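You operate a simulated robot arm through the tools that you are given. There is no shell and no other tool.

You are at the controls of a simulated robot arm. One attempt, no reset.

Task
Close up: magnifier parked, lamp off, both paint covers closed, lid on the white tin.

Only the result counts: the job must be done as asked and must still hold three seconds after the hand-in. Knocking over, shifting, dropping, spilling or breaking anything else fails it. Lids that push on must go on centred and level and be pressed home; caps that screw on are set level and turned clockwise until they are tight.

Robot
A 6-joint arm with a four-finger gripper, fixed in place. Base frame: the origin is at the foot of the arm, x ahead of it, y to its left, z up; the work surface is at about z = 0.86. Lengths are in m, angles in degrees, forces in N, time in s.
Its first joint turns from -166.0 to 166.0 degrees. Payload 3.67 kg.
Tool frame: the origin (TCP) lies between the finger pads and is the grasp point; the fingertips stand 0.028 m ahead of it; z points along the fingers, y is the line along which they close. The gripper opens to 0.112 m. The gripper's body begins 0.073 m behind the TCP.
Orientation is told as [roll, pitch, yaw] about the base's x, y, z axes, in that order, counted from this pose: with the fingers straight down and closing along the base's y, the tool's x points along the base's -x, its y along +y and its z along -z.

Tools
- The arm moves only by the tool step_arm. Its argument "rows" is a list of rows, each a list of 3 entries, a list of its own where there are three numbers: the shift along the tool's x, y, z in m, then the turn, a rotation vector about the tool's x, y, z in degrees, then the finger opening in m, from 0 to 0.112. In form: [[[tx, ty, tz], [ax, ay, az], grip], ...]. A call has 1 to 20 rows; each row shifts and turns the commanded pose from where the row before left it, along the tool's axes as they then stand. A row lasts 0.2 s, in which the tool goes at most 0.05 m and 8.6 degrees; a call with a longer step from one row to the next is refused whole, and so is a gripper value outside its range. A pose out of reach is approached as far as the arm can. The call stops where the force on the tool passes 80 N (or 10 N more than at its start, if that is more) or the arm is blocked; 0.2 s more then pass. Each finger halts on what it meets, pressing with about 42 N; the grip force reading is that of the motor and also rises with nothing between the fingers. The clock runs only during rows and for 0.2 s after the last one: add rows that do not move to give the fingers time. It gives the time, the measured TCP pose, the force on the tool (base axes), the opening and the grip force at its end, in the units of the frame above (readings bear some noise), with the torque about the TCP (base axes, N m) and any sound that the robot's microphone picked up.
- Cameras (640 x 400 px; columns grow to the right, rows downward): "scene" is fixed at [0.4018, -0.6487, 1.617]; the picture's right is [0.93, -0.37, 0.00], its down [-0.29, -0.72, -0.63] and it looks along [0.23, 0.58, -0.78] (base axes); focal length 328 px, centre (320, 200). "wrist" rides on the gripper at [0.06, -0.018, -0.104] in the tool frame; the picture's right is [0.29, 0.96, 0.00], its down [-0.80, 0.24, -0.55] and it looks along [-0.53, 0.16, 0.83] (tool axes); focal length 234 px, centre (320, 200). There is no depth. A picture from a camera that has moved, and an enlarged one, comes with that camera's place and axes in the base frame and with its lens.
- capture(camera): a new picture of that camera. It takes no simulated time.
- enlarge(camera, box): a new picture of the part [left, top, right, bottom] of that camera's present view, enlarged. It takes no simulated time.
- sign_off(): hands the job in; it is judged then, once.

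Nothing tells you positions but the pictures and the camera data. Unless the task says otherwise, let go and move clear before handing in.

The tools are called after ">>>" as a command line: name --argument value ..., lists and objects as JSON in quotes. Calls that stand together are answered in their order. step_arm: Moves the arm, as the interface text tells. Its arguments: {"type":"object","properties":{"rows":{"type":"array","items":{"type":"array"}}},"required":["rows"]} The other tools are called the same way: capture (camera) takes a picture; enlarge (camera, box) takes an enlarged picture of a part of a camera's view; sign_off () hands the job in.

At the start:

```text
clock: 0.0
tool_pos: [0.5111, -0.1786, 1.286]
orientation: [-0.1, 0.0, -0.1]
ft_force: [1.3, 0.4, 0.3]
wrist_torque: [-0.03, 0.03, 0.01]
opening: 0.1122
grasp_force: 0.0
```

scene: 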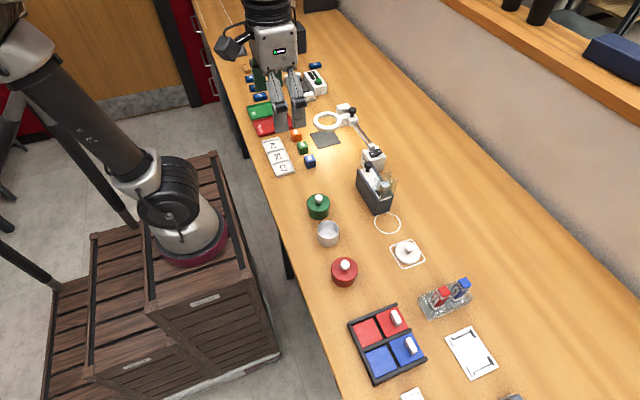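
wrist: 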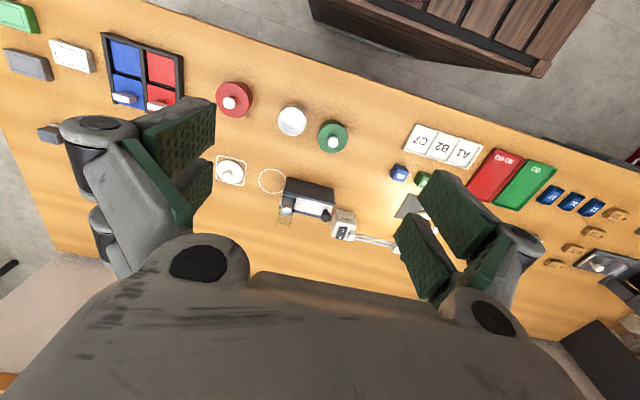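

I see a bench with tins, a paint box, a magnifier lamp and more small items. I'll enlarge the views to identify each before moving.

>>> enlarge --camera "scene" --box '[240, 50, 400, 150]'

>>> enlarge --camera "scene" --box '[290, 100, 450, 200]'

>>> enlarge --camera "scene" --box '[290, 180, 450, 280]'

>>> enlarge --camera "scene" --box '[340, 275, 540, 400]'

>>> enlarge --camera "wrist" --box '[180, 60, 480, 260]'

```text
4.00 times, centred on (320, 100) of scene
camera zoom: at [0.4018, -0.6487, 1.617], right [0.93, -0.37, 0.0], down [-0.29, -0.72, -0.63], along [0.23, 0.58, -0.78], focal length 1312 px, centre (320, 600)
```

zoom: 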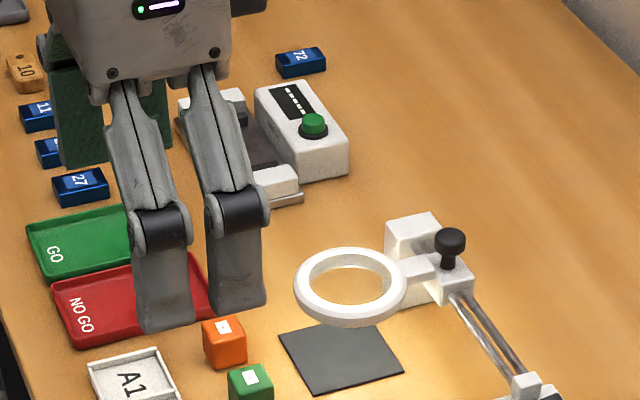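

```text
4.00 times, centred on (370, 150) of scene
camera zoom: at [0.4018, -0.6487, 1.617], right [0.93, -0.37, 0.0], down [-0.29, -0.72, -0.63], along [0.23, 0.58, -0.78], focal length 1312 px, centre (120, 400)
```

zoom: 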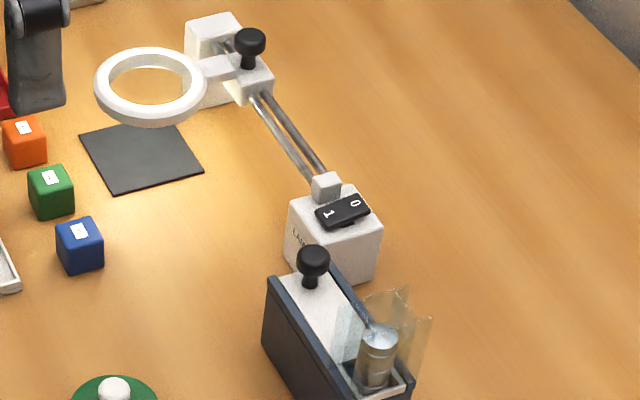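

```text
4.00 times, centred on (370, 230) of scene
camera zoom: at [0.4018, -0.6487, 1.617], right [0.93, -0.37, 0.0], down [-0.29, -0.72, -0.63], along [0.23, 0.58, -0.78], focal length 1312 px, centre (120, 80)
```

zoom: 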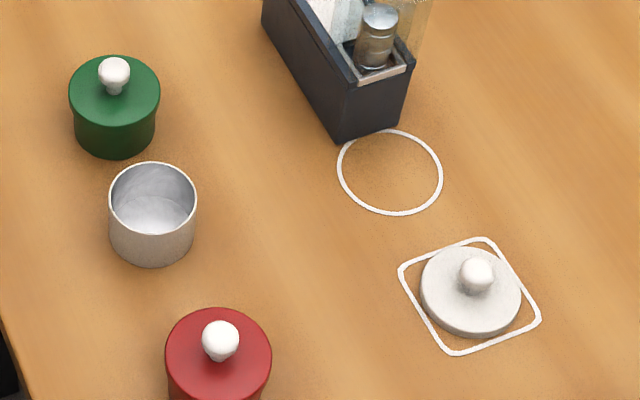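

```text
3.20 times, centred on (440, 338) of scene
camera zoom: at [0.4018, -0.6487, 1.617], right [0.93, -0.37, 0.0], down [-0.29, -0.72, -0.63], along [0.23, 0.58, -0.78], focal length 1050 px, centre (-64, -240)
```

zoom: 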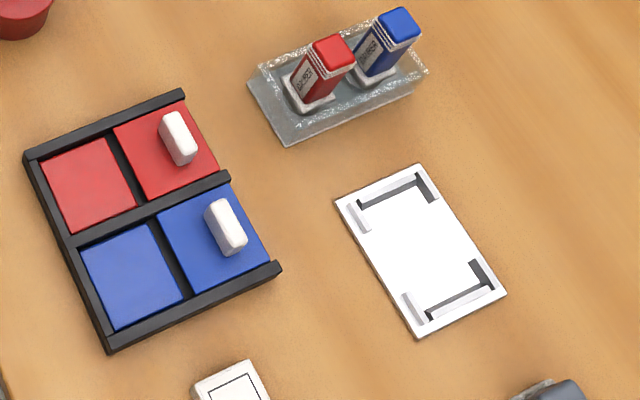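

```text
2.00 times, centred on (330, 160) of wrist
camera zoom: at [0.4522, -0.1954, 1.3891], right [-0.29, 0.96, 0.0], down [0.8, 0.24, 0.55], along [0.53, 0.16, -0.83], focal length 468 px, centre (300, 280)
```

zoom: 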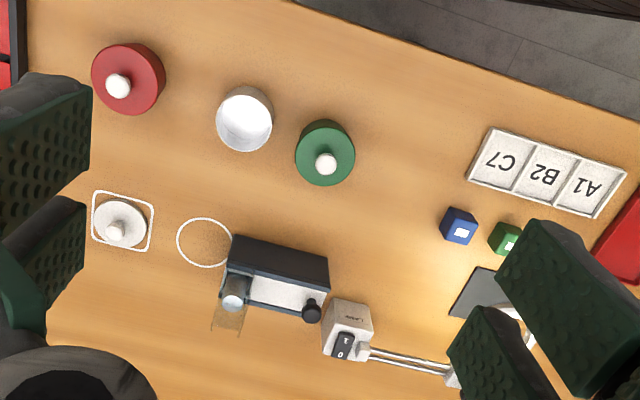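

The items are spread along y. I'm moving the wrist camera towards the ring lamp first for a closer look, staying well above everything.

>>> step_arm --rows '[[[-0.0127, 0.037, 0.0194], [0, 0, 0], 0.112], [[-0.0127, 0.037, 0.0194], [0, 0, 0], 0.112], [[-0.0127, 0.037, 0.0194], [0, 0, 0], 0.112], [[-0.0127, 0.037, 0.0194], [0, 0, 0], 0.112], [[-0.0127, 0.037, 0.0194], [0, 0, 0], 0.112], [[-0.0127, 0.037, 0.0194], [0, 0, 0], 0.112], [[-0.0127, 0.037, 0.0194], [0, 0, 0], 0.112]]'

>>> capture --camera "wrist"

>>> capture --camera "scene"

```text
clock: 1.6
tool_pos: [0.6011, 0.0812, 1.1491]
orientation: [0.0, -0.1, -0.2]
ft_force: [0.0, -0.3, 0.4]
wrist_torque: [0.05, -0.04, 0.0]
opening: 0.1117
grasp_force: 0.1
```

```text
taken
camera wrist: at [0.5426, 0.0645, 1.2518], right [-0.29, 0.96, 0.0], down [0.8, 0.24, 0.56], along [0.53, 0.16, -0.83], focal length 234 px, centre (320, 200)
```

wrist: 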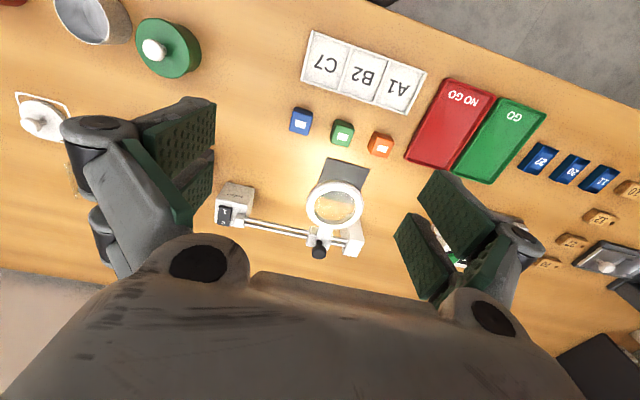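

```text
taken
```

scene: 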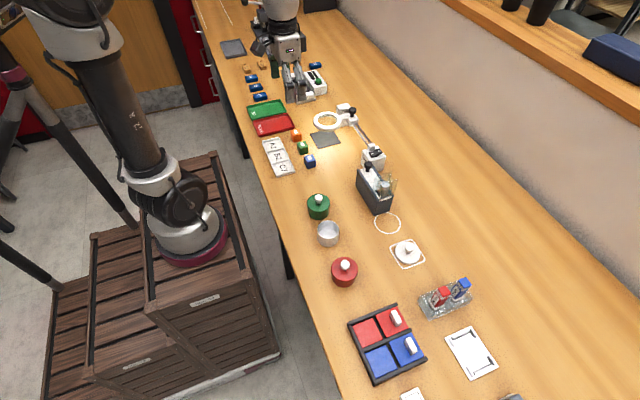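

>>> enlarge --camera "wrist" --box '[200, 130, 400, 255]'

>>> enlarge --camera "scene" --box '[300, 90, 400, 152]'

>>> enlarge --camera "scene" --box '[340, 140, 420, 220]'

```text
3.20 times, centred on (300, 192) of wrist
camera zoom: at [0.5426, 0.0645, 1.2518], right [-0.29, 0.96, 0.0], down [0.8, 0.24, 0.56], along [0.53, 0.16, -0.83], focal length 749 px, centre (384, 224)
```

zoom: 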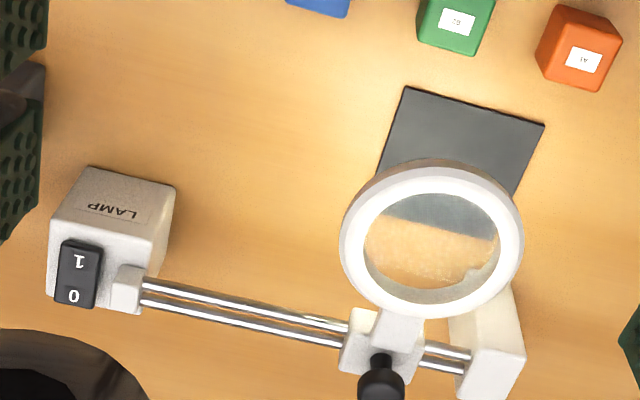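

```text
6.40 times, centred on (350, 121) of scene
camera zoom: at [0.4018, -0.6487, 1.617], right [0.93, -0.37, 0.0], down [-0.29, -0.72, -0.63], along [0.23, 0.58, -0.78], focal length 2100 px, centre (128, 706)
```

zoom: 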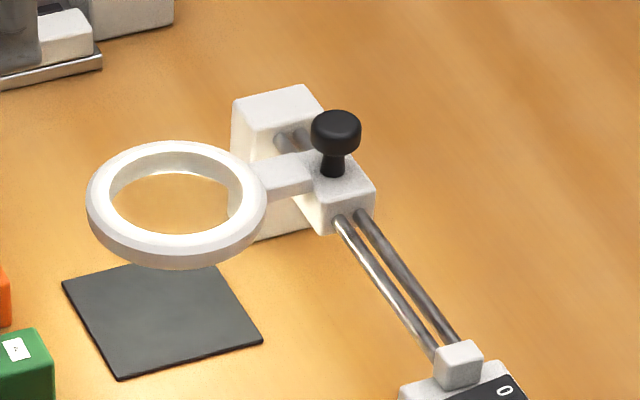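

```text
5.00 times, centred on (380, 180) of scene
camera zoom: at [0.4018, -0.6487, 1.617], right [0.93, -0.37, 0.0], down [-0.29, -0.72, -0.63], along [0.23, 0.58, -0.78], focal length 1641 px, centre (20, 300)
```

zoom: 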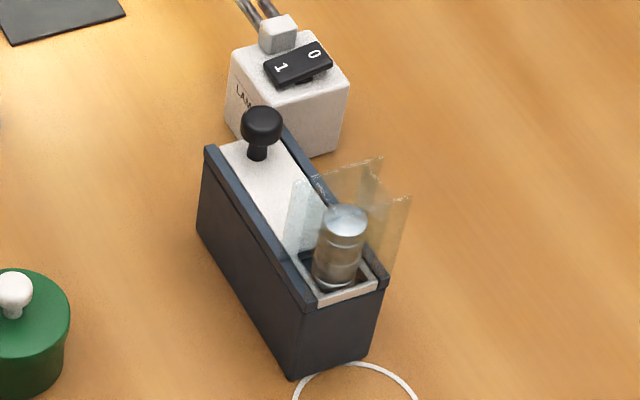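

The ring lamp sits right over the grey mat at about (0.745, 0.15, 0.94), so it is in use. The lamp box with its rocker is at the −y end of the rails. Next I'll look at the paint box.

>>> step_arm --rows '[[[0.0108, -0.0462, 0.0023], [0, 0, 0], 0.112], [[0.0108, -0.0462, 0.0023], [0, 0, 0], 0.112], [[0.0108, -0.0462, 0.0023], [0, 0, 0], 0.112], [[0.0108, -0.0462, 0.0023], [0, 0, 0], 0.112], [[0.0108, -0.0462, 0.0023], [0, 0, 0], 0.112], [[0.0108, -0.0462, 0.0023], [0, 0, 0], 0.112]]'

>>> enlarge --camera "wrist" --box '[200, 90, 440, 240]'

>>> step_arm --rows '[[[0.0108, -0.0462, 0.0023], [0, 0, 0], 0.112], [[0.0108, -0.0462, 0.0023], [0, 0, 0], 0.112], [[0.0108, -0.0462, 0.0023], [0, 0, 0], 0.112], [[0.0108, -0.0462, 0.0023], [0, 0, 0], 0.112], [[0.0108, -0.0462, 0.0023], [0, 0, 0], 0.112], [[0.0108, -0.0462, 0.0023], [0, 0, 0], 0.112], [[0.0108, -0.0462, 0.0023], [0, 0, 0], 0.112]]'

>>> capture --camera "wrist"

>>> enlarge --camera "wrist" --box '[200, 90, 440, 240]'

```text
clock: 3.0
tool_pos: [0.5357, -0.1954, 1.1368]
orientation: [-0.1, -0.1, 0.0]
ft_force: [0.2, -0.3, 0.1]
wrist_torque: [-0.03, 0.02, 0.01]
opening: 0.1119
grasp_force: 0.1
```

```text
2.67 times, centred on (320, 165) of wrist
camera zoom: at [0.4767, -0.2127, 1.2397], right [-0.29, 0.96, 0.0], down [0.8, 0.24, 0.55], along [0.53, 0.16, -0.83], focal length 624 px, centre (320, 293)
```

zoom: 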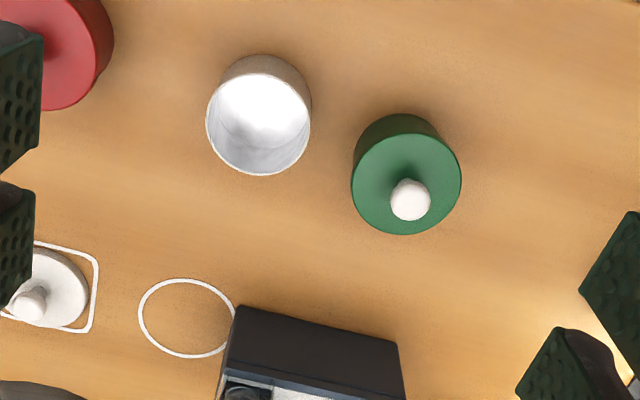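

```text
clock: 4.6
tool_pos: [0.4577, -0.5214, 1.1197]
orientation: [-0.1, -0.1, 0.0]
ft_force: [0.4, 0.3, 1.6]
wrist_torque: [-0.05, 0.02, -0.02]
opening: 0.112
grasp_force: 0.0
```

```text
taken
camera wrist: at [0.3996, -0.5381, 1.2232], right [-0.29, 0.96, 0.0], down [0.8, 0.24, 0.55], along [0.53, 0.16, -0.83], focal length 234 px, centre (320, 200)
```

wrist: 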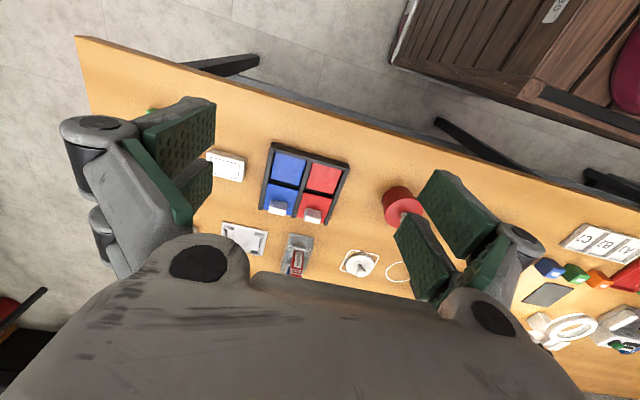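

```text
2.67 times, centred on (320, 165) of wrist
camera zoom: at [0.3996, -0.5381, 1.2232], right [-0.29, 0.96, 0.0], down [0.8, 0.24, 0.55], along [0.53, 0.16, -0.83], focal length 624 px, centre (320, 293)
```

zoom: 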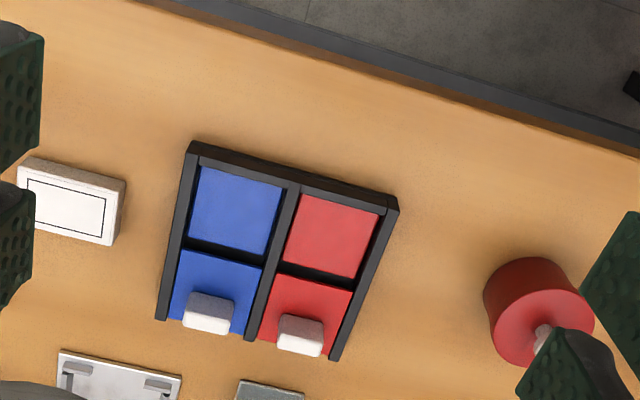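

The paint tray is axis-aligned, spanning about x 0.547–0.671 and y −0.572 to −0.448. The covers are at the far (+x) end with their bar handles along y, and they must slide towards −x over the wells. I'll take a closer look.

>>> step_arm --rows '[[[-0.01, 0, 0.04], [0, 0, 0], 0.112], [[-0.01, 0, 0.04], [0, 0, 0], 0.112], [[-0.01, 0, 0.04], [0, 0, 0], 0.112]]'

>>> capture --camera "wrist"

>>> enlarge --camera "wrist" --box '[210, 100, 450, 250]'

>>> enlarge --camera "scene" --box '[340, 295, 436, 391]'

```text
clock: 5.4
tool_pos: [0.4884, -0.5209, 1.001]
orientation: [-0.1, -0.1, 0.0]
ft_force: [-1.0, 0.7, 0.7]
wrist_torque: [-0.07, -0.05, -0.03]
opening: 0.1119
grasp_force: 0.0
```

```text
taken
camera wrist: at [0.4297, -0.5368, 1.1043], right [-0.29, 0.96, 0.0], down [0.8, 0.24, 0.55], along [0.53, 0.16, -0.83], focal length 234 px, centre (320, 200)
```

wrist: 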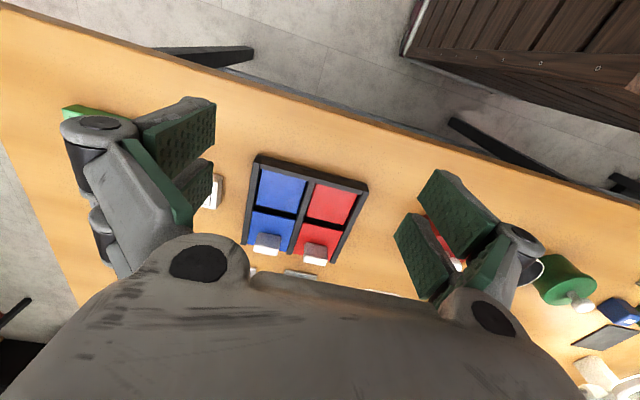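

```text
2.67 times, centred on (330, 175) of wrist
camera zoom: at [0.4297, -0.5368, 1.1043], right [-0.29, 0.96, 0.0], down [0.8, 0.24, 0.55], along [0.53, 0.16, -0.83], focal length 624 px, centre (293, 267)
```

zoom: 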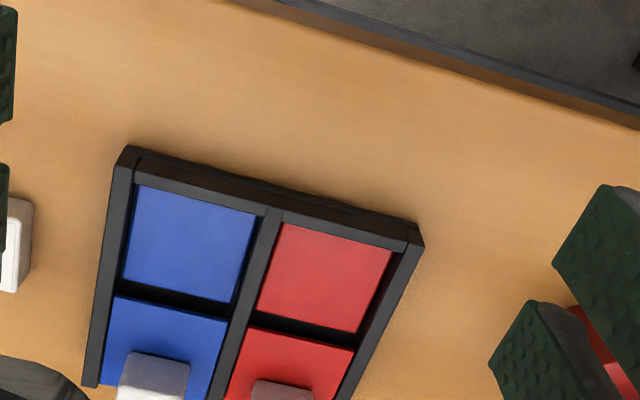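

```text
4.17 times, centred on (388, 343) of scene
camera zoom: at [0.4018, -0.6487, 1.617], right [0.93, -0.37, 0.0], down [-0.29, -0.72, -0.63], along [0.23, 0.58, -0.78], focal length 1367 px, centre (37, -396)
```

zoom: 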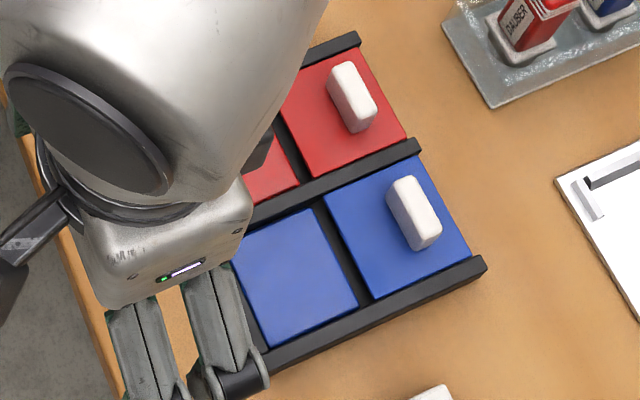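

I now have rough handle positions: red about (0.643, −0.480) and blue about (0.643, −0.542). I'll close the fingers and move to just beyond the red handle, still above it, to check the alignment by eye.

>>> step_arm --rows '[[[-0.0393, 0.0082, 0.0052], [0, 0, 0], 0.06], [[-0.0393, 0.0082, 0.0052], [0, 0, 0], 0.03], [[-0.0393, 0.0082, 0.0052], [0, 0, 0], 0.0], [[-0.0393, 0.0082, 0.0052], [0, 0, 0], 0.0], [[-0.0393, 0.0082, 0.0052], [0, 0, 0], 0.0], [[0, 0, 0], [0, 0, 0], 0.0]]'

>>> capture --camera "wrist"

>>> capture --camera "scene"

>>> enlarge --camera "scene" --box '[340, 270, 460, 390]'

```text
clock: 6.8
tool_pos: [0.6886, -0.4803, 0.9751]
orientation: [-0.1, 0.0, 0.0]
ft_force: [0.9, -0.6, -0.3]
wrist_torque: [0.03, 0.01, 0.01]
opening: 0.0
grasp_force: 35.8
```

```text
taken
camera wrist: at [0.6292, -0.498, 1.0786], right [-0.29, 0.96, 0.0], down [0.8, 0.24, 0.55], along [0.53, 0.16, -0.83], focal length 234 px, centre (320, 200)
```

wrist: 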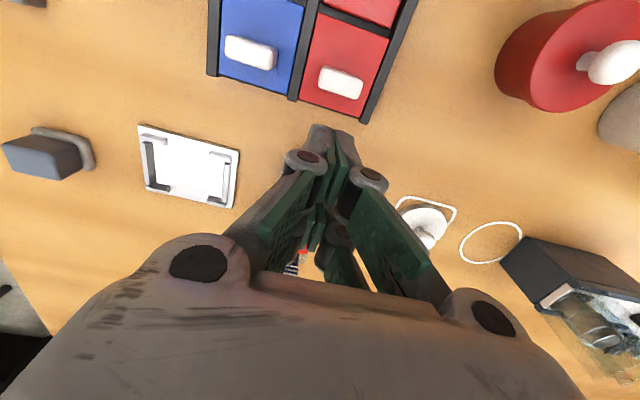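

```text
taken
```

scene: 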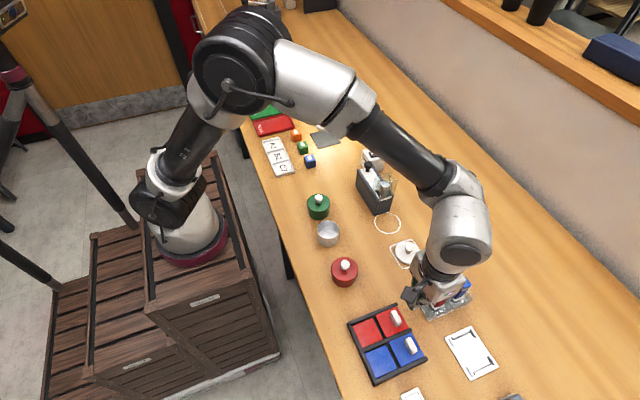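

```text
3.33 times, centred on (400, 330) of scene
camera zoom: at [0.4018, -0.6487, 1.617], right [0.93, -0.37, 0.0], down [-0.29, -0.72, -0.63], along [0.23, 0.58, -0.78], focal length 1094 px, centre (53, -233)
```

zoom: 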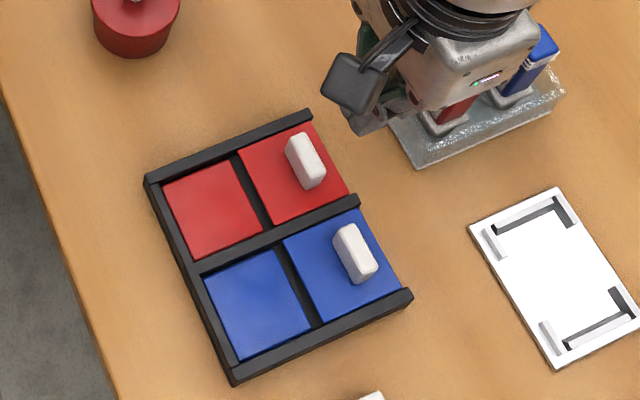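

The handle centres hold up: red about (0.643, −0.478) and blue about (0.646, −0.540). I'm lowering the closed fingers behind the red handle, on its +x side, in small steps.

>>> step_arm --rows '[[[0.014, 0.001, 0.032], [0, 0, 0], 0.0], [[0, 0, 0], [0, 0, 0], 0.0]]'

>>> enlarge --camera "wrist" --box '[220, 40, 460, 190]'

>>> enlarge --camera "scene" --box '[370, 270, 450, 350]'

```text
clock: 7.4
tool_pos: [0.6735, -0.4799, 0.9433]
orientation: [-0.2, -0.1, 0.0]
ft_force: [-0.1, 0.0, -0.2]
wrist_torque: [-0.01, 0.0, 0.01]
opening: 0.0
grasp_force: 35.2
```

```text
2.67 times, centred on (340, 115) of wrist
camera zoom: at [0.6138, -0.4965, 1.047], right [-0.29, 0.96, 0.0], down [0.8, 0.24, 0.55], along [0.53, 0.16, -0.83], focal length 624 px, centre (267, 427)
```

zoom: 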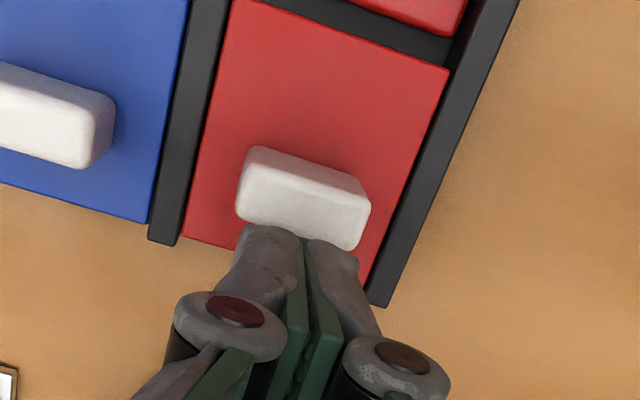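

```text
5.00 times, centred on (410, 310) of scene
camera zoom: at [0.4018, -0.6487, 1.617], right [0.93, -0.37, 0.0], down [-0.29, -0.72, -0.63], along [0.23, 0.58, -0.78], focal length 1641 px, centre (-130, -350)
```

zoom: 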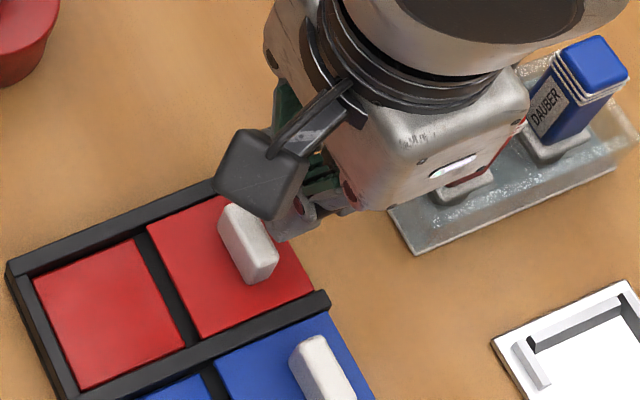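

>>> step_arm --rows '[[[0, 0, 0.004], [0, 0, 0], 0.0], [[0, 0, 0.004], [0, 0, 0], 0.0], [[0, 0, 0], [0, 0, 0], 0.0]]'

>>> step_arm --rows '[[[0, 0, 0.004], [0, 0, 0], 0.0], [[0, 0, 0], [0, 0, 0], 0.0]]'

>>> enlarge --camera "wrist" --box '[220, 40, 460, 190]'

>>> enlarge --camera "scene" --box '[380, 290, 430, 340]'

```text
clock: 8.2
tool_pos: [0.6713, -0.4789, 0.9336]
orientation: [-0.1, 0.0, 0.0]
ft_force: [0.4, 0.3, -0.1]
wrist_torque: [0.0, 0.0, -0.01]
opening: 0.0
grasp_force: 35.1
```

```text
clock: 8.8
tool_pos: [0.6731, -0.4787, 0.9314]
orientation: [-0.1, -0.1, 0.1]
ft_force: [0.1, 0.0, 0.0]
wrist_torque: [-0.01, 0.02, 0.0]
opening: 0.0001
grasp_force: 35.9
```

```text
2.67 times, centred on (340, 115) of wrist
camera zoom: at [0.6136, -0.4958, 1.0346], right [-0.29, 0.96, 0.0], down [0.8, 0.24, 0.55], along [0.53, 0.16, -0.83], focal length 624 px, centre (267, 427)
```

zoom: 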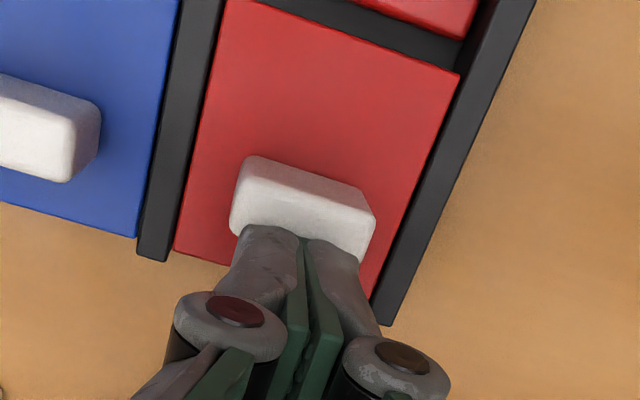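

```text
8.00 times, centred on (405, 315) of scene
camera zoom: at [0.4018, -0.6487, 1.617], right [0.93, -0.37, 0.0], down [-0.29, -0.72, -0.63], along [0.23, 0.58, -0.78], focal length 2625 px, centre (-360, -720)
```

zoom: 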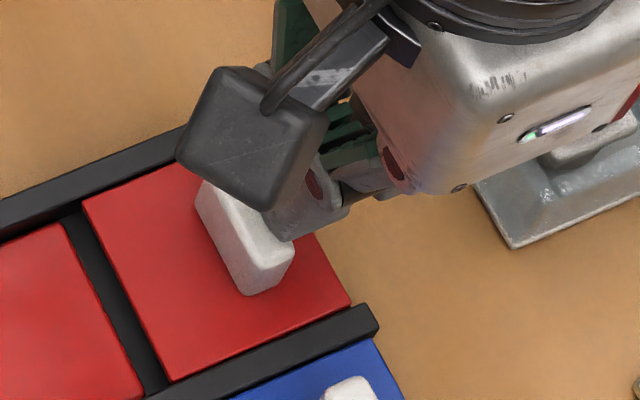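

>>> step_arm --rows '[[[0, 0, 0.003], [0, 0, 0], 0.0], [[0, 0, 0.003], [0, 0, 0], 0.0], [[0, 0, 0], [0, 0, 0], 0.0]]'

>>> step_arm --rows '[[[0.004, 0, 0], [0, 0, 0], 0.0], [[0.004, 0, 0], [0, 0, 0], 0.0], [[0.004, 0, 0], [0, 0, 0], 0.0], [[0.003, 0, 0], [0, 0, 0], 0.0]]'

>>> enlarge --camera "wrist" --box '[220, 40, 460, 190]'

>>> enlarge --camera "scene" --box '[380, 290, 430, 340]'

```text
clock: 9.8
tool_pos: [0.6729, -0.4794, 0.9309]
orientation: [-0.5, -0.4, 0.1]
ft_force: [-4.2, 7.8, 26.6]
wrist_torque: [0.21, 0.73, -0.16]
opening: 0.0061
grasp_force: 35.3
stopped in row 3: the force on the tool passed its limit at 81 N (the readings are from after the stop); the commanded pose is now the measured one
```

```text
clock: 10.8
tool_pos: [0.6584, -0.4798, 0.932]
orientation: [-0.5, -0.5, 0.0]
ft_force: [0.8, 8.3, 50.9]
wrist_torque: [0.23, 1.16, -0.29]
opening: 0.0062
grasp_force: 35.5
```

```text
2.67 times, centred on (340, 115) of wrist
camera zoom: at [0.5982, -0.4962, 1.0335], right [-0.29, 0.96, -0.01], down [0.79, 0.25, 0.56], along [0.54, 0.15, -0.83], focal length 624 px, centre (267, 427)
```

zoom: 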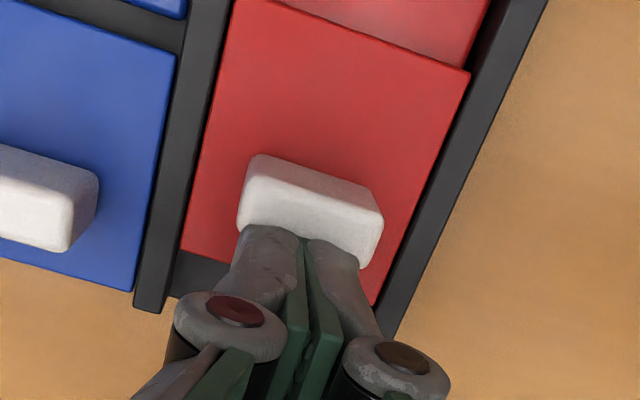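

```text
8.00 times, centred on (405, 315) of scene
camera zoom: at [0.4018, -0.6487, 1.617], right [0.93, -0.37, 0.0], down [-0.29, -0.72, -0.63], along [0.23, 0.58, -0.78], focal length 2625 px, centre (-360, -720)
```

zoom: 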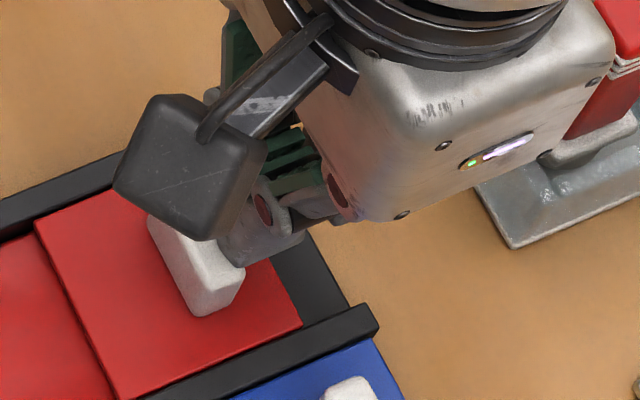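

The tip touched the cover's top at z≈0.902, and the cover has slid. I'll lift a few millimetres to take the downward force off, then keep sliding.

>>> step_arm --rows '[[[0, 0, -0.003], [0, 0, 0], 0.0], [[0, 0, -0.002], [0, 0, 0], 0.0], [[0, 0, 0], [0, 0, 0], 0.0]]'

>>> step_arm --rows '[[[0.005, 0, 0], [0, 0, 0], 0.0], [[0.005, 0, 0], [0, 0, 0], 0.0], [[0.005, 0, 0], [0, 0, 0], 0.0], [[0.005, 0, 0], [0, 0, 0], 0.0]]'

>>> enlarge --camera "wrist" --box '[220, 40, 460, 190]'

>>> enlarge --camera "scene" --box '[340, 290, 430, 380]'

```text
clock: 11.6
tool_pos: [0.6585, -0.4785, 0.9325]
orientation: [-0.3, -0.1, 0.0]
ft_force: [0.1, -1.1, -0.5]
wrist_torque: [0.03, -0.01, -0.03]
opening: 0.0
grasp_force: 35.9
```

```text
clock: 12.6
tool_pos: [0.6389, -0.4803, 0.9321]
orientation: [-0.3, -0.3, 0.0]
ft_force: [0.5, -0.8, -1.1]
wrist_torque: [0.01, 0.0, -0.01]
opening: 0.0002
grasp_force: 35.8
```

```text
2.67 times, centred on (340, 115) of wrist
camera zoom: at [0.5788, -0.4963, 1.0356], right [-0.29, 0.96, -0.01], down [0.79, 0.24, 0.56], along [0.54, 0.15, -0.83], focal length 624 px, centre (267, 427)
```

zoom: 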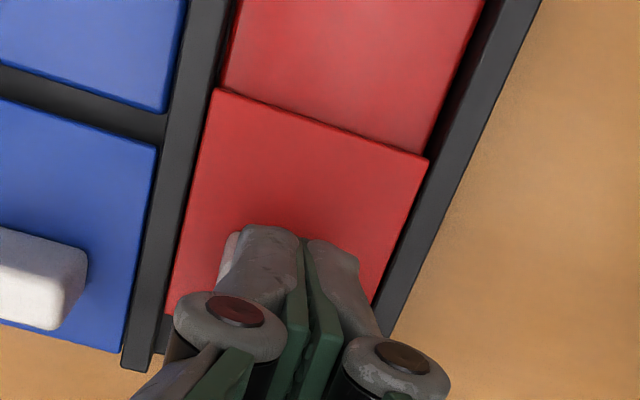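

```text
4.44 times, centred on (385, 335) of scene
camera zoom: at [0.4018, -0.6487, 1.617], right [0.93, -0.37, 0.0], down [-0.29, -0.72, -0.63], along [0.23, 0.58, -0.78], focal length 1458 px, centre (31, -400)
```

zoom: 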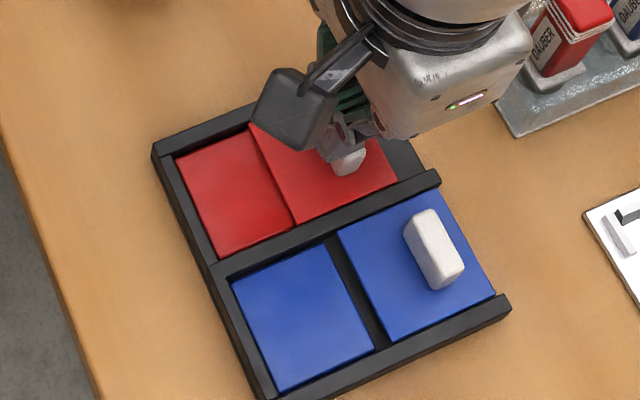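

The fingers slid over the top of the handle, so the handle's top is at z≈0.902 and the fingers reach further towards the arm than I assumed. I'll lift off and study the gripper's real shape before going on.

>>> step_arm --rows '[[[0, 0, -0.03], [0, 0, 0], 0.0], [[0, 0, -0.03], [0, 0, 0], 0.0], [[-0.03, 0, -0.03], [0, 0, 0], 0.0], [[0, 0, 0], [0, 0, 0], 0.0]]'

>>> enlarge --camera "scene" --box '[360, 220, 500, 360]'

>>> enlarge --camera "wrist" --box '[200, 40, 460, 260]'

```text
clock: 13.6
tool_pos: [0.6684, -0.478, 1.0233]
orientation: [-0.4, -0.4, 0.0]
ft_force: [0.5, -0.3, 0.3]
wrist_torque: [0.01, 0.0, 0.03]
opening: 0.0002
grasp_force: 35.7
```

```text
2.86 times, centred on (430, 290) of scene
camera zoom: at [0.4018, -0.6487, 1.617], right [0.93, -0.37, 0.0], down [-0.29, -0.72, -0.63], along [0.23, 0.58, -0.78], focal length 938 px, centre (6, -57)
```

zoom: 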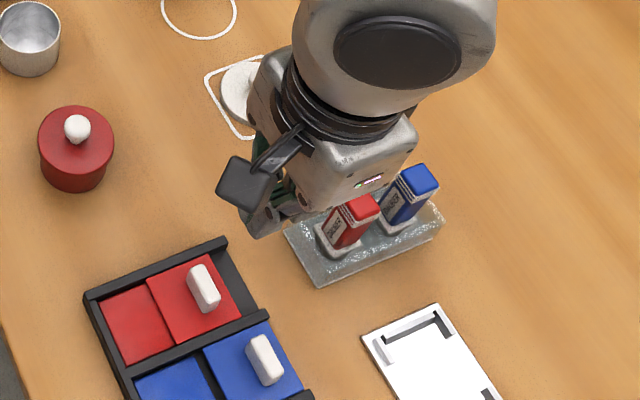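

```text
1.82 times, centred on (330, 150) of wrist
camera zoom: at [0.6094, -0.4937, 1.1265], right [-0.29, 0.96, -0.01], down [0.79, 0.24, 0.56], along [0.54, 0.15, -0.83], focal length 426 px, centre (302, 291)
```

zoom: 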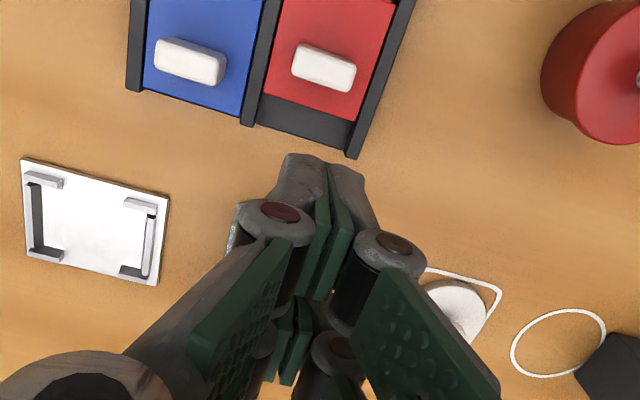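

Visually each finger reaches about 26 mm towards the arm from the TCP. I'll come down behind the red handle again with that allowance.

>>> step_arm --rows '[[[-0.01, 0, 0.03], [0, 0, 0], 0.0], [[0, 0, 0.03], [0, 0, 0], 0.0], [[0, 0, 0.03], [0, 0, 0], 0.0], [[0, 0, 0], [0, 0, 0], 0.0]]'

>>> step_arm --rows '[[[0, 0, 0.003], [0, 0, 0], 0.0], [[0, 0, 0.003], [0, 0, 0], 0.0], [[0, 0, 0.0], [0, 0, 0], 0.0]]'

>>> enlarge --camera "wrist" --box '[220, 40, 460, 190]'

>>> enlarge --camera "scene" --box '[360, 280, 430, 350]'

```text
clock: 14.6
tool_pos: [0.6781, -0.4797, 0.9315]
orientation: [-0.5, -0.3, -0.1]
ft_force: [0.5, -0.9, 0.8]
wrist_torque: [0.01, -0.01, -0.02]
opening: 0.0
grasp_force: 35.7
```

```text
clock: 15.4
tool_pos: [0.6787, -0.479, 0.9265]
orientation: [-0.4, -0.2, 0.0]
ft_force: [-0.6, 0.4, 0.4]
wrist_torque: [0.02, 0.01, -0.01]
opening: 0.0
grasp_force: 35.9
```

```text
2.67 times, centred on (340, 115) of wrist
camera zoom: at [0.6193, -0.4962, 1.0304], right [-0.29, 0.96, -0.01], down [0.79, 0.24, 0.56], along [0.54, 0.15, -0.83], focal length 624 px, centre (267, 427)
```

zoom: 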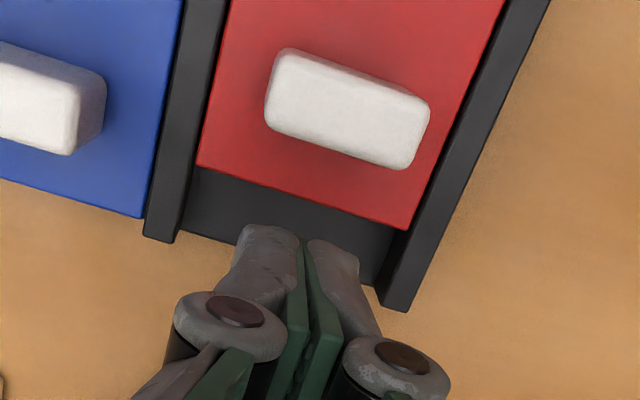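

```text
5.71 times, centred on (395, 315) of scene
camera zoom: at [0.4018, -0.6487, 1.617], right [0.93, -0.37, 0.0], down [-0.29, -0.72, -0.63], along [0.23, 0.58, -0.78], focal length 1875 px, centre (-109, -457)
```

zoom: 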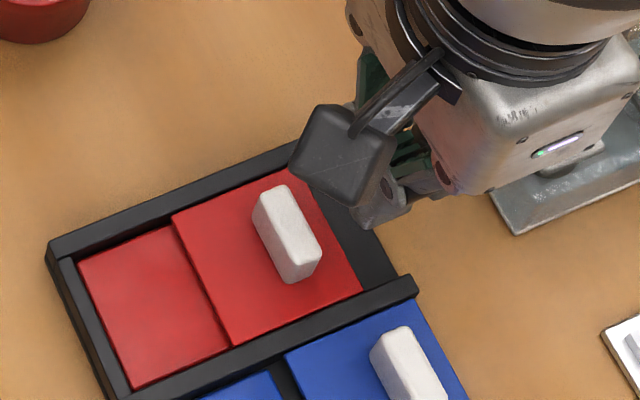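

>>> step_arm --rows '[[[0, 0.002, 0.003], [0, 0, 0], 0.0], [[0, 0.001, 0.002], [0, 0, 0], 0.0], [[0, 0, 0.0], [0, 0, 0], 0.0]]'

>>> step_arm --rows '[[[0.005, 0, 0], [0, 0, 0], 0.0], [[0.005, 0, 0], [0, 0, 0], 0.0], [[0.005, 0, 0.0], [0, 0, 0], 0.0]]'

>>> enlarge --camera "wrist" --box '[220, 40, 460, 190]'

>>> enlarge --camera "scene" --box '[360, 280, 430, 350]'

```text
clock: 16.2
tool_pos: [0.6794, -0.4769, 0.9218]
orientation: [-0.4, -0.4, 0.0]
ft_force: [1.0, 0.0, 0.2]
wrist_torque: [-0.03, 0.0, 0.0]
opening: 0.0002
grasp_force: 36.0
```

```text
clock: 17.0
tool_pos: [0.6623, -0.4759, 0.9209]
orientation: [-0.4, -0.3, 0.1]
ft_force: [-0.1, -0.2, 0.0]
wrist_torque: [-0.01, 0.01, -0.02]
opening: 0.0
grasp_force: 35.5
```

```text
2.67 times, centred on (340, 115) of wrist
camera zoom: at [0.6034, -0.4932, 1.0245], right [-0.29, 0.96, -0.01], down [0.79, 0.24, 0.56], along [0.54, 0.15, -0.83], focal length 624 px, centre (267, 427)
```

zoom: 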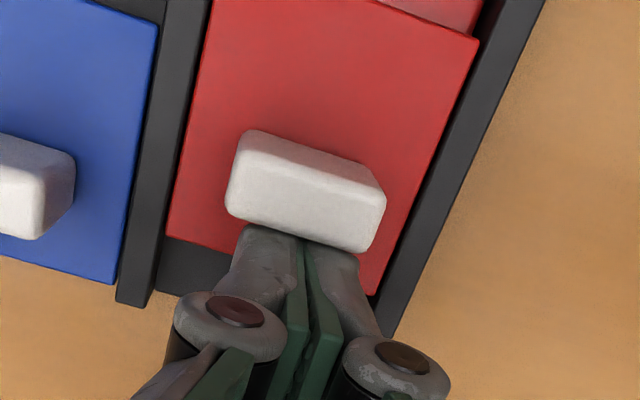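

```text
5.71 times, centred on (395, 315) of scene
camera zoom: at [0.4018, -0.6487, 1.617], right [0.93, -0.37, 0.0], down [-0.29, -0.72, -0.63], along [0.23, 0.58, -0.78], focal length 1875 px, centre (-109, -457)
```

zoom: 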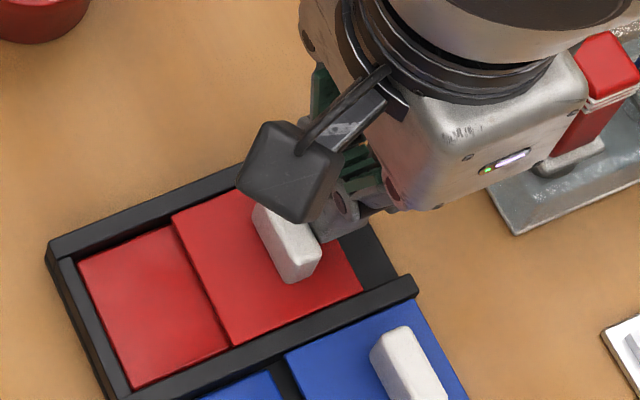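

>>> step_arm --rows '[[[0.005, 0, 0], [0, 0, 0], 0.0], [[0.005, 0, 0], [0, 0, 0], 0.0], [[0.005, 0, 0.0], [0, 0, 0], 0.0], [[0.005, 0, 0.0], [0, 0, 0], 0.0], [[0.005, 0, 0.0], [0, 0, 0], 0.0]]'

>>> enlarge --camera "wrist" --box '[220, 40, 460, 190]'

>>> enlarge --camera "scene" --box '[350, 290, 430, 370]'

```text
clock: 18.2
tool_pos: [0.6392, -0.4769, 0.9228]
orientation: [-0.4, -0.4, 0.0]
ft_force: [0.9, 0.1, 0.1]
wrist_torque: [0.0, -0.01, -0.02]
opening: 0.0059
grasp_force: 35.5
```

```text
2.67 times, centred on (340, 115) of wrist
camera zoom: at [0.5795, -0.4937, 1.0259], right [-0.29, 0.96, -0.01], down [0.79, 0.24, 0.56], along [0.54, 0.15, -0.83], focal length 624 px, centre (267, 427)
```

zoom: 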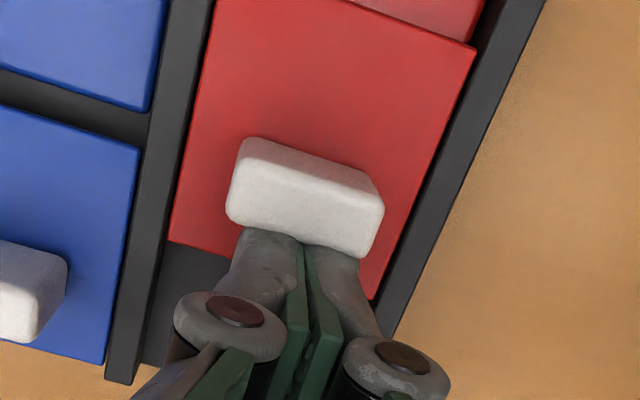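

```text
5.00 times, centred on (390, 330) of scene
camera zoom: at [0.4018, -0.6487, 1.617], right [0.93, -0.37, 0.0], down [-0.29, -0.72, -0.63], along [0.23, 0.58, -0.78], focal length 1641 px, centre (-30, -450)
```

zoom: 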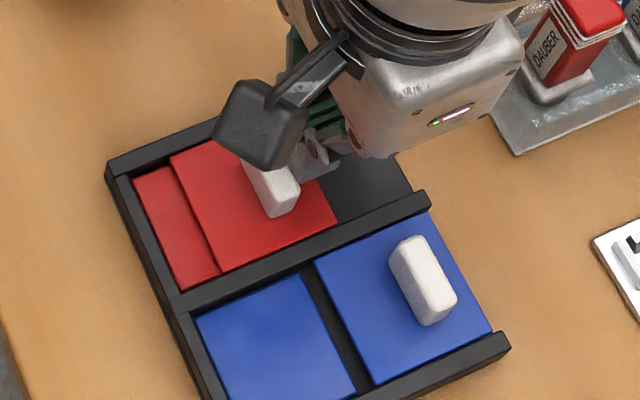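

>>> step_arm --rows '[[[0.005, 0, 0], [0, 0, 0], 0.0], [[0.005, 0, 0], [0, 0, 0], 0.0], [[0.003, 0, 0.0], [0, 0, 0], 0.0], [[0, 0, 0.0], [0, 0, 0], 0.0]]'

>>> step_arm --rows '[[[0.001, 0, 0], [0, 0, 0], 0.0], [[0.001, 0, 0], [0, 0, 0], 0.0]]'

>>> enlarge --camera "scene" --box '[350, 290, 430, 370]'

>>> enlarge --camera "wrist" --box '[220, 40, 460, 190]'

```text
clock: 19.2
tool_pos: [0.6254, -0.4769, 0.923]
orientation: [-0.4, -0.3, 0.0]
ft_force: [0.3, -0.3, -0.2]
wrist_torque: [0.02, 0.0, 0.02]
opening: 0.0002
grasp_force: 35.6
```

```text
clock: 19.8
tool_pos: [0.6233, -0.4765, 0.9207]
orientation: [-0.4, -0.4, -0.1]
ft_force: [0.4, -0.1, -0.8]
wrist_torque: [-0.01, 0.02, -0.01]
opening: 0.0
grasp_force: 35.3
```

```text
5.00 times, centred on (390, 330) of scene
camera zoom: at [0.4018, -0.6487, 1.617], right [0.93, -0.37, 0.0], down [-0.29, -0.72, -0.63], along [0.23, 0.58, -0.78], focal length 1641 px, centre (-30, -450)
```

zoom: 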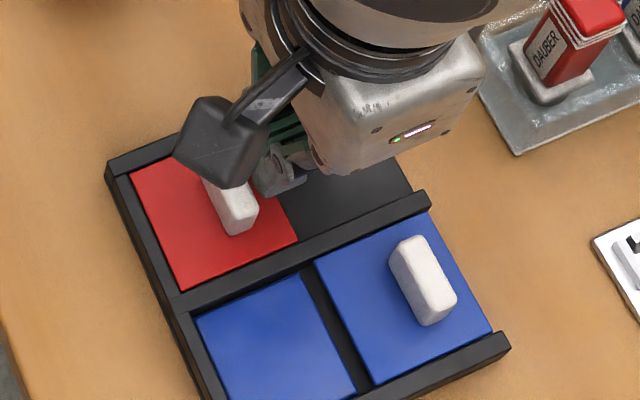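

```text
2.67 times, centred on (340, 115) of wrist
camera zoom: at [0.5639, -0.4935, 1.0246], right [-0.29, 0.96, -0.01], down [0.79, 0.24, 0.56], along [0.54, 0.15, -0.83], focal length 624 px, centre (267, 427)
```

zoom: 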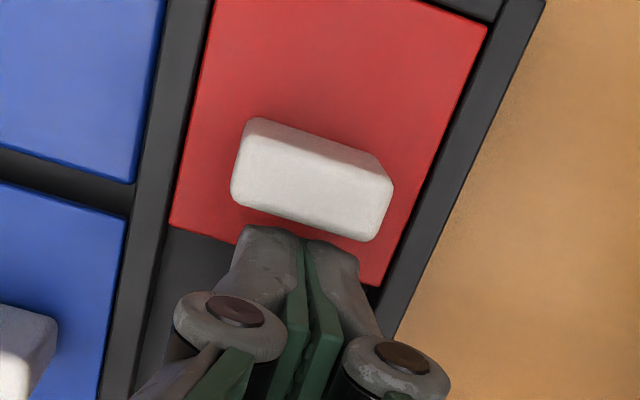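

>>> step_arm --rows '[[[0.001, 0, 0], [0, 0, 0], 0.0], [[0.001, 0, 0], [0, 0, 0], 0.0], [[0.001, 0, 0], [0, 0, 0], 0.0]]'

>>> step_arm --rows '[[[0.001, 0, 0], [0, 0, 0], 0.0], [[0.001, 0, 0], [0, 0, 0], 0.0]]'

>>> enlarge --camera "wrist" --box '[220, 40, 460, 190]'

```text
clock: 20.6
tool_pos: [0.6203, -0.4781, 0.9213]
orientation: [-0.5, -0.3, -0.1]
ft_force: [0.2, 0.0, -0.9]
wrist_torque: [0.01, 0.04, -0.03]
opening: 0.0
grasp_force: 35.4
```

```text
clock: 21.2
tool_pos: [0.6182, -0.4774, 0.9213]
orientation: [-0.3, -0.4, 0.0]
ft_force: [3.2, 0.3, -1.6]
wrist_torque: [-0.02, -0.08, -0.01]
opening: 0.0061
grasp_force: 35.9
```

```text
2.67 times, centred on (340, 115) of wrist
camera zoom: at [0.5595, -0.4938, 1.0248], right [-0.29, 0.96, -0.01], down [0.79, 0.24, 0.56], along [0.54, 0.15, -0.83], focal length 624 px, centre (267, 427)
```

zoom: 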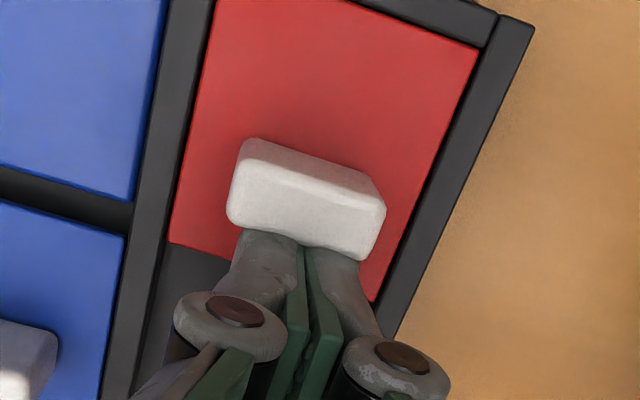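

>>> step_arm --rows '[[[0.001, 0, 0], [0, 0, 0], 0.0], [[0, 0, 0], [0, 0, 0], 0.0]]'

>>> enlarge --camera "scene" --box '[350, 290, 430, 370]'

```text
clock: 21.8
tool_pos: [0.6197, -0.4767, 0.9211]
orientation: [-0.4, -0.4, -0.1]
ft_force: [12.4, 3.9, -1.8]
wrist_torque: [0.1, -0.29, -0.12]
opening: 0.006
grasp_force: 35.6
```

```text
5.00 times, centred on (390, 330) of scene
camera zoom: at [0.4018, -0.6487, 1.617], right [0.93, -0.37, 0.0], down [-0.29, -0.72, -0.63], along [0.23, 0.58, -0.78], focal length 1641 px, centre (-30, -450)
```

zoom: 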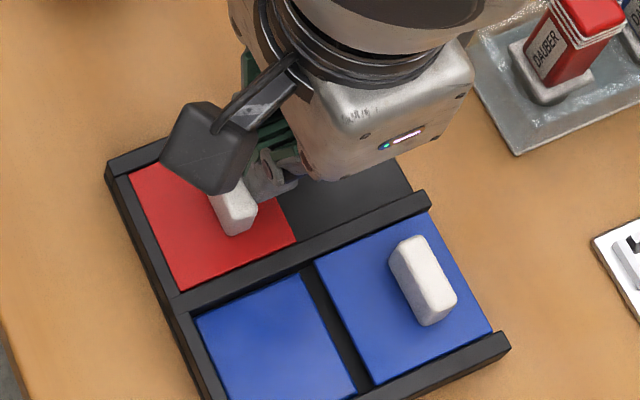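

The red cover is closed: it met a firm stop at 12 N and the tray hasn't moved. I'll do the blue cover the same way.

>>> step_arm --rows '[[[-0.006, 0, 0], [0, 0, 0], 0.0], [[0, 0, -0.04], [0, 0, 0], 0.0], [[-0.022, -0.021, 0], [0, 0, 0], 0.0], [[-0.022, -0.021, 0], [0, 0, 0], 0.0], [[-0.022, -0.021, 0], [0, 0, 0], 0.0], [[0, 0, 0.02], [0, 0, 0], 0.0], [[0, 0, 0], [0, 0, 0], 0.0]]'

>>> enlarge --camera "wrist" --box '[220, 40, 460, 190]'

>>> enlarge --camera "scene" --box '[350, 290, 430, 370]'

```text
clock: 23.4
tool_pos: [0.6885, -0.5396, 0.9418]
orientation: [-0.4, -0.3, 0.0]
ft_force: [0.1, -0.3, -0.1]
wrist_torque: [0.01, 0.01, 0.0]
opening: 0.0
grasp_force: 35.6
```

```text
2.67 times, centred on (340, 115) of wrist
camera zoom: at [0.6297, -0.5568, 1.045], right [-0.29, 0.96, -0.01], down [0.79, 0.24, 0.56], along [0.54, 0.15, -0.83], focal length 624 px, centre (267, 427)
```

zoom: 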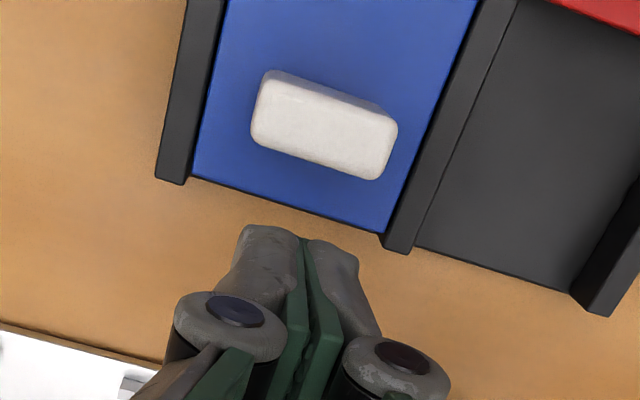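

```text
5.00 times, centred on (390, 330) of scene
camera zoom: at [0.4018, -0.6487, 1.617], right [0.93, -0.37, 0.0], down [-0.29, -0.72, -0.63], along [0.23, 0.58, -0.78], focal length 1641 px, centre (-30, -450)
```

zoom: 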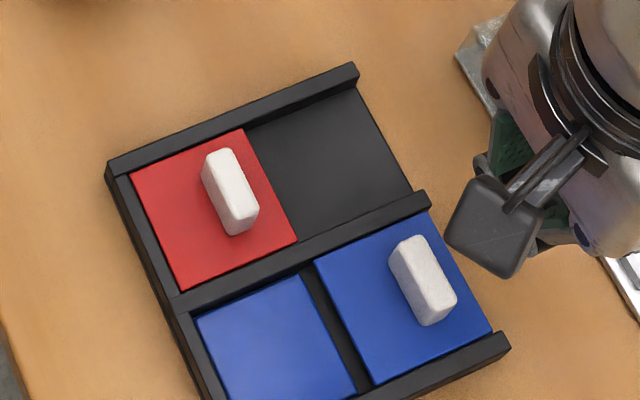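

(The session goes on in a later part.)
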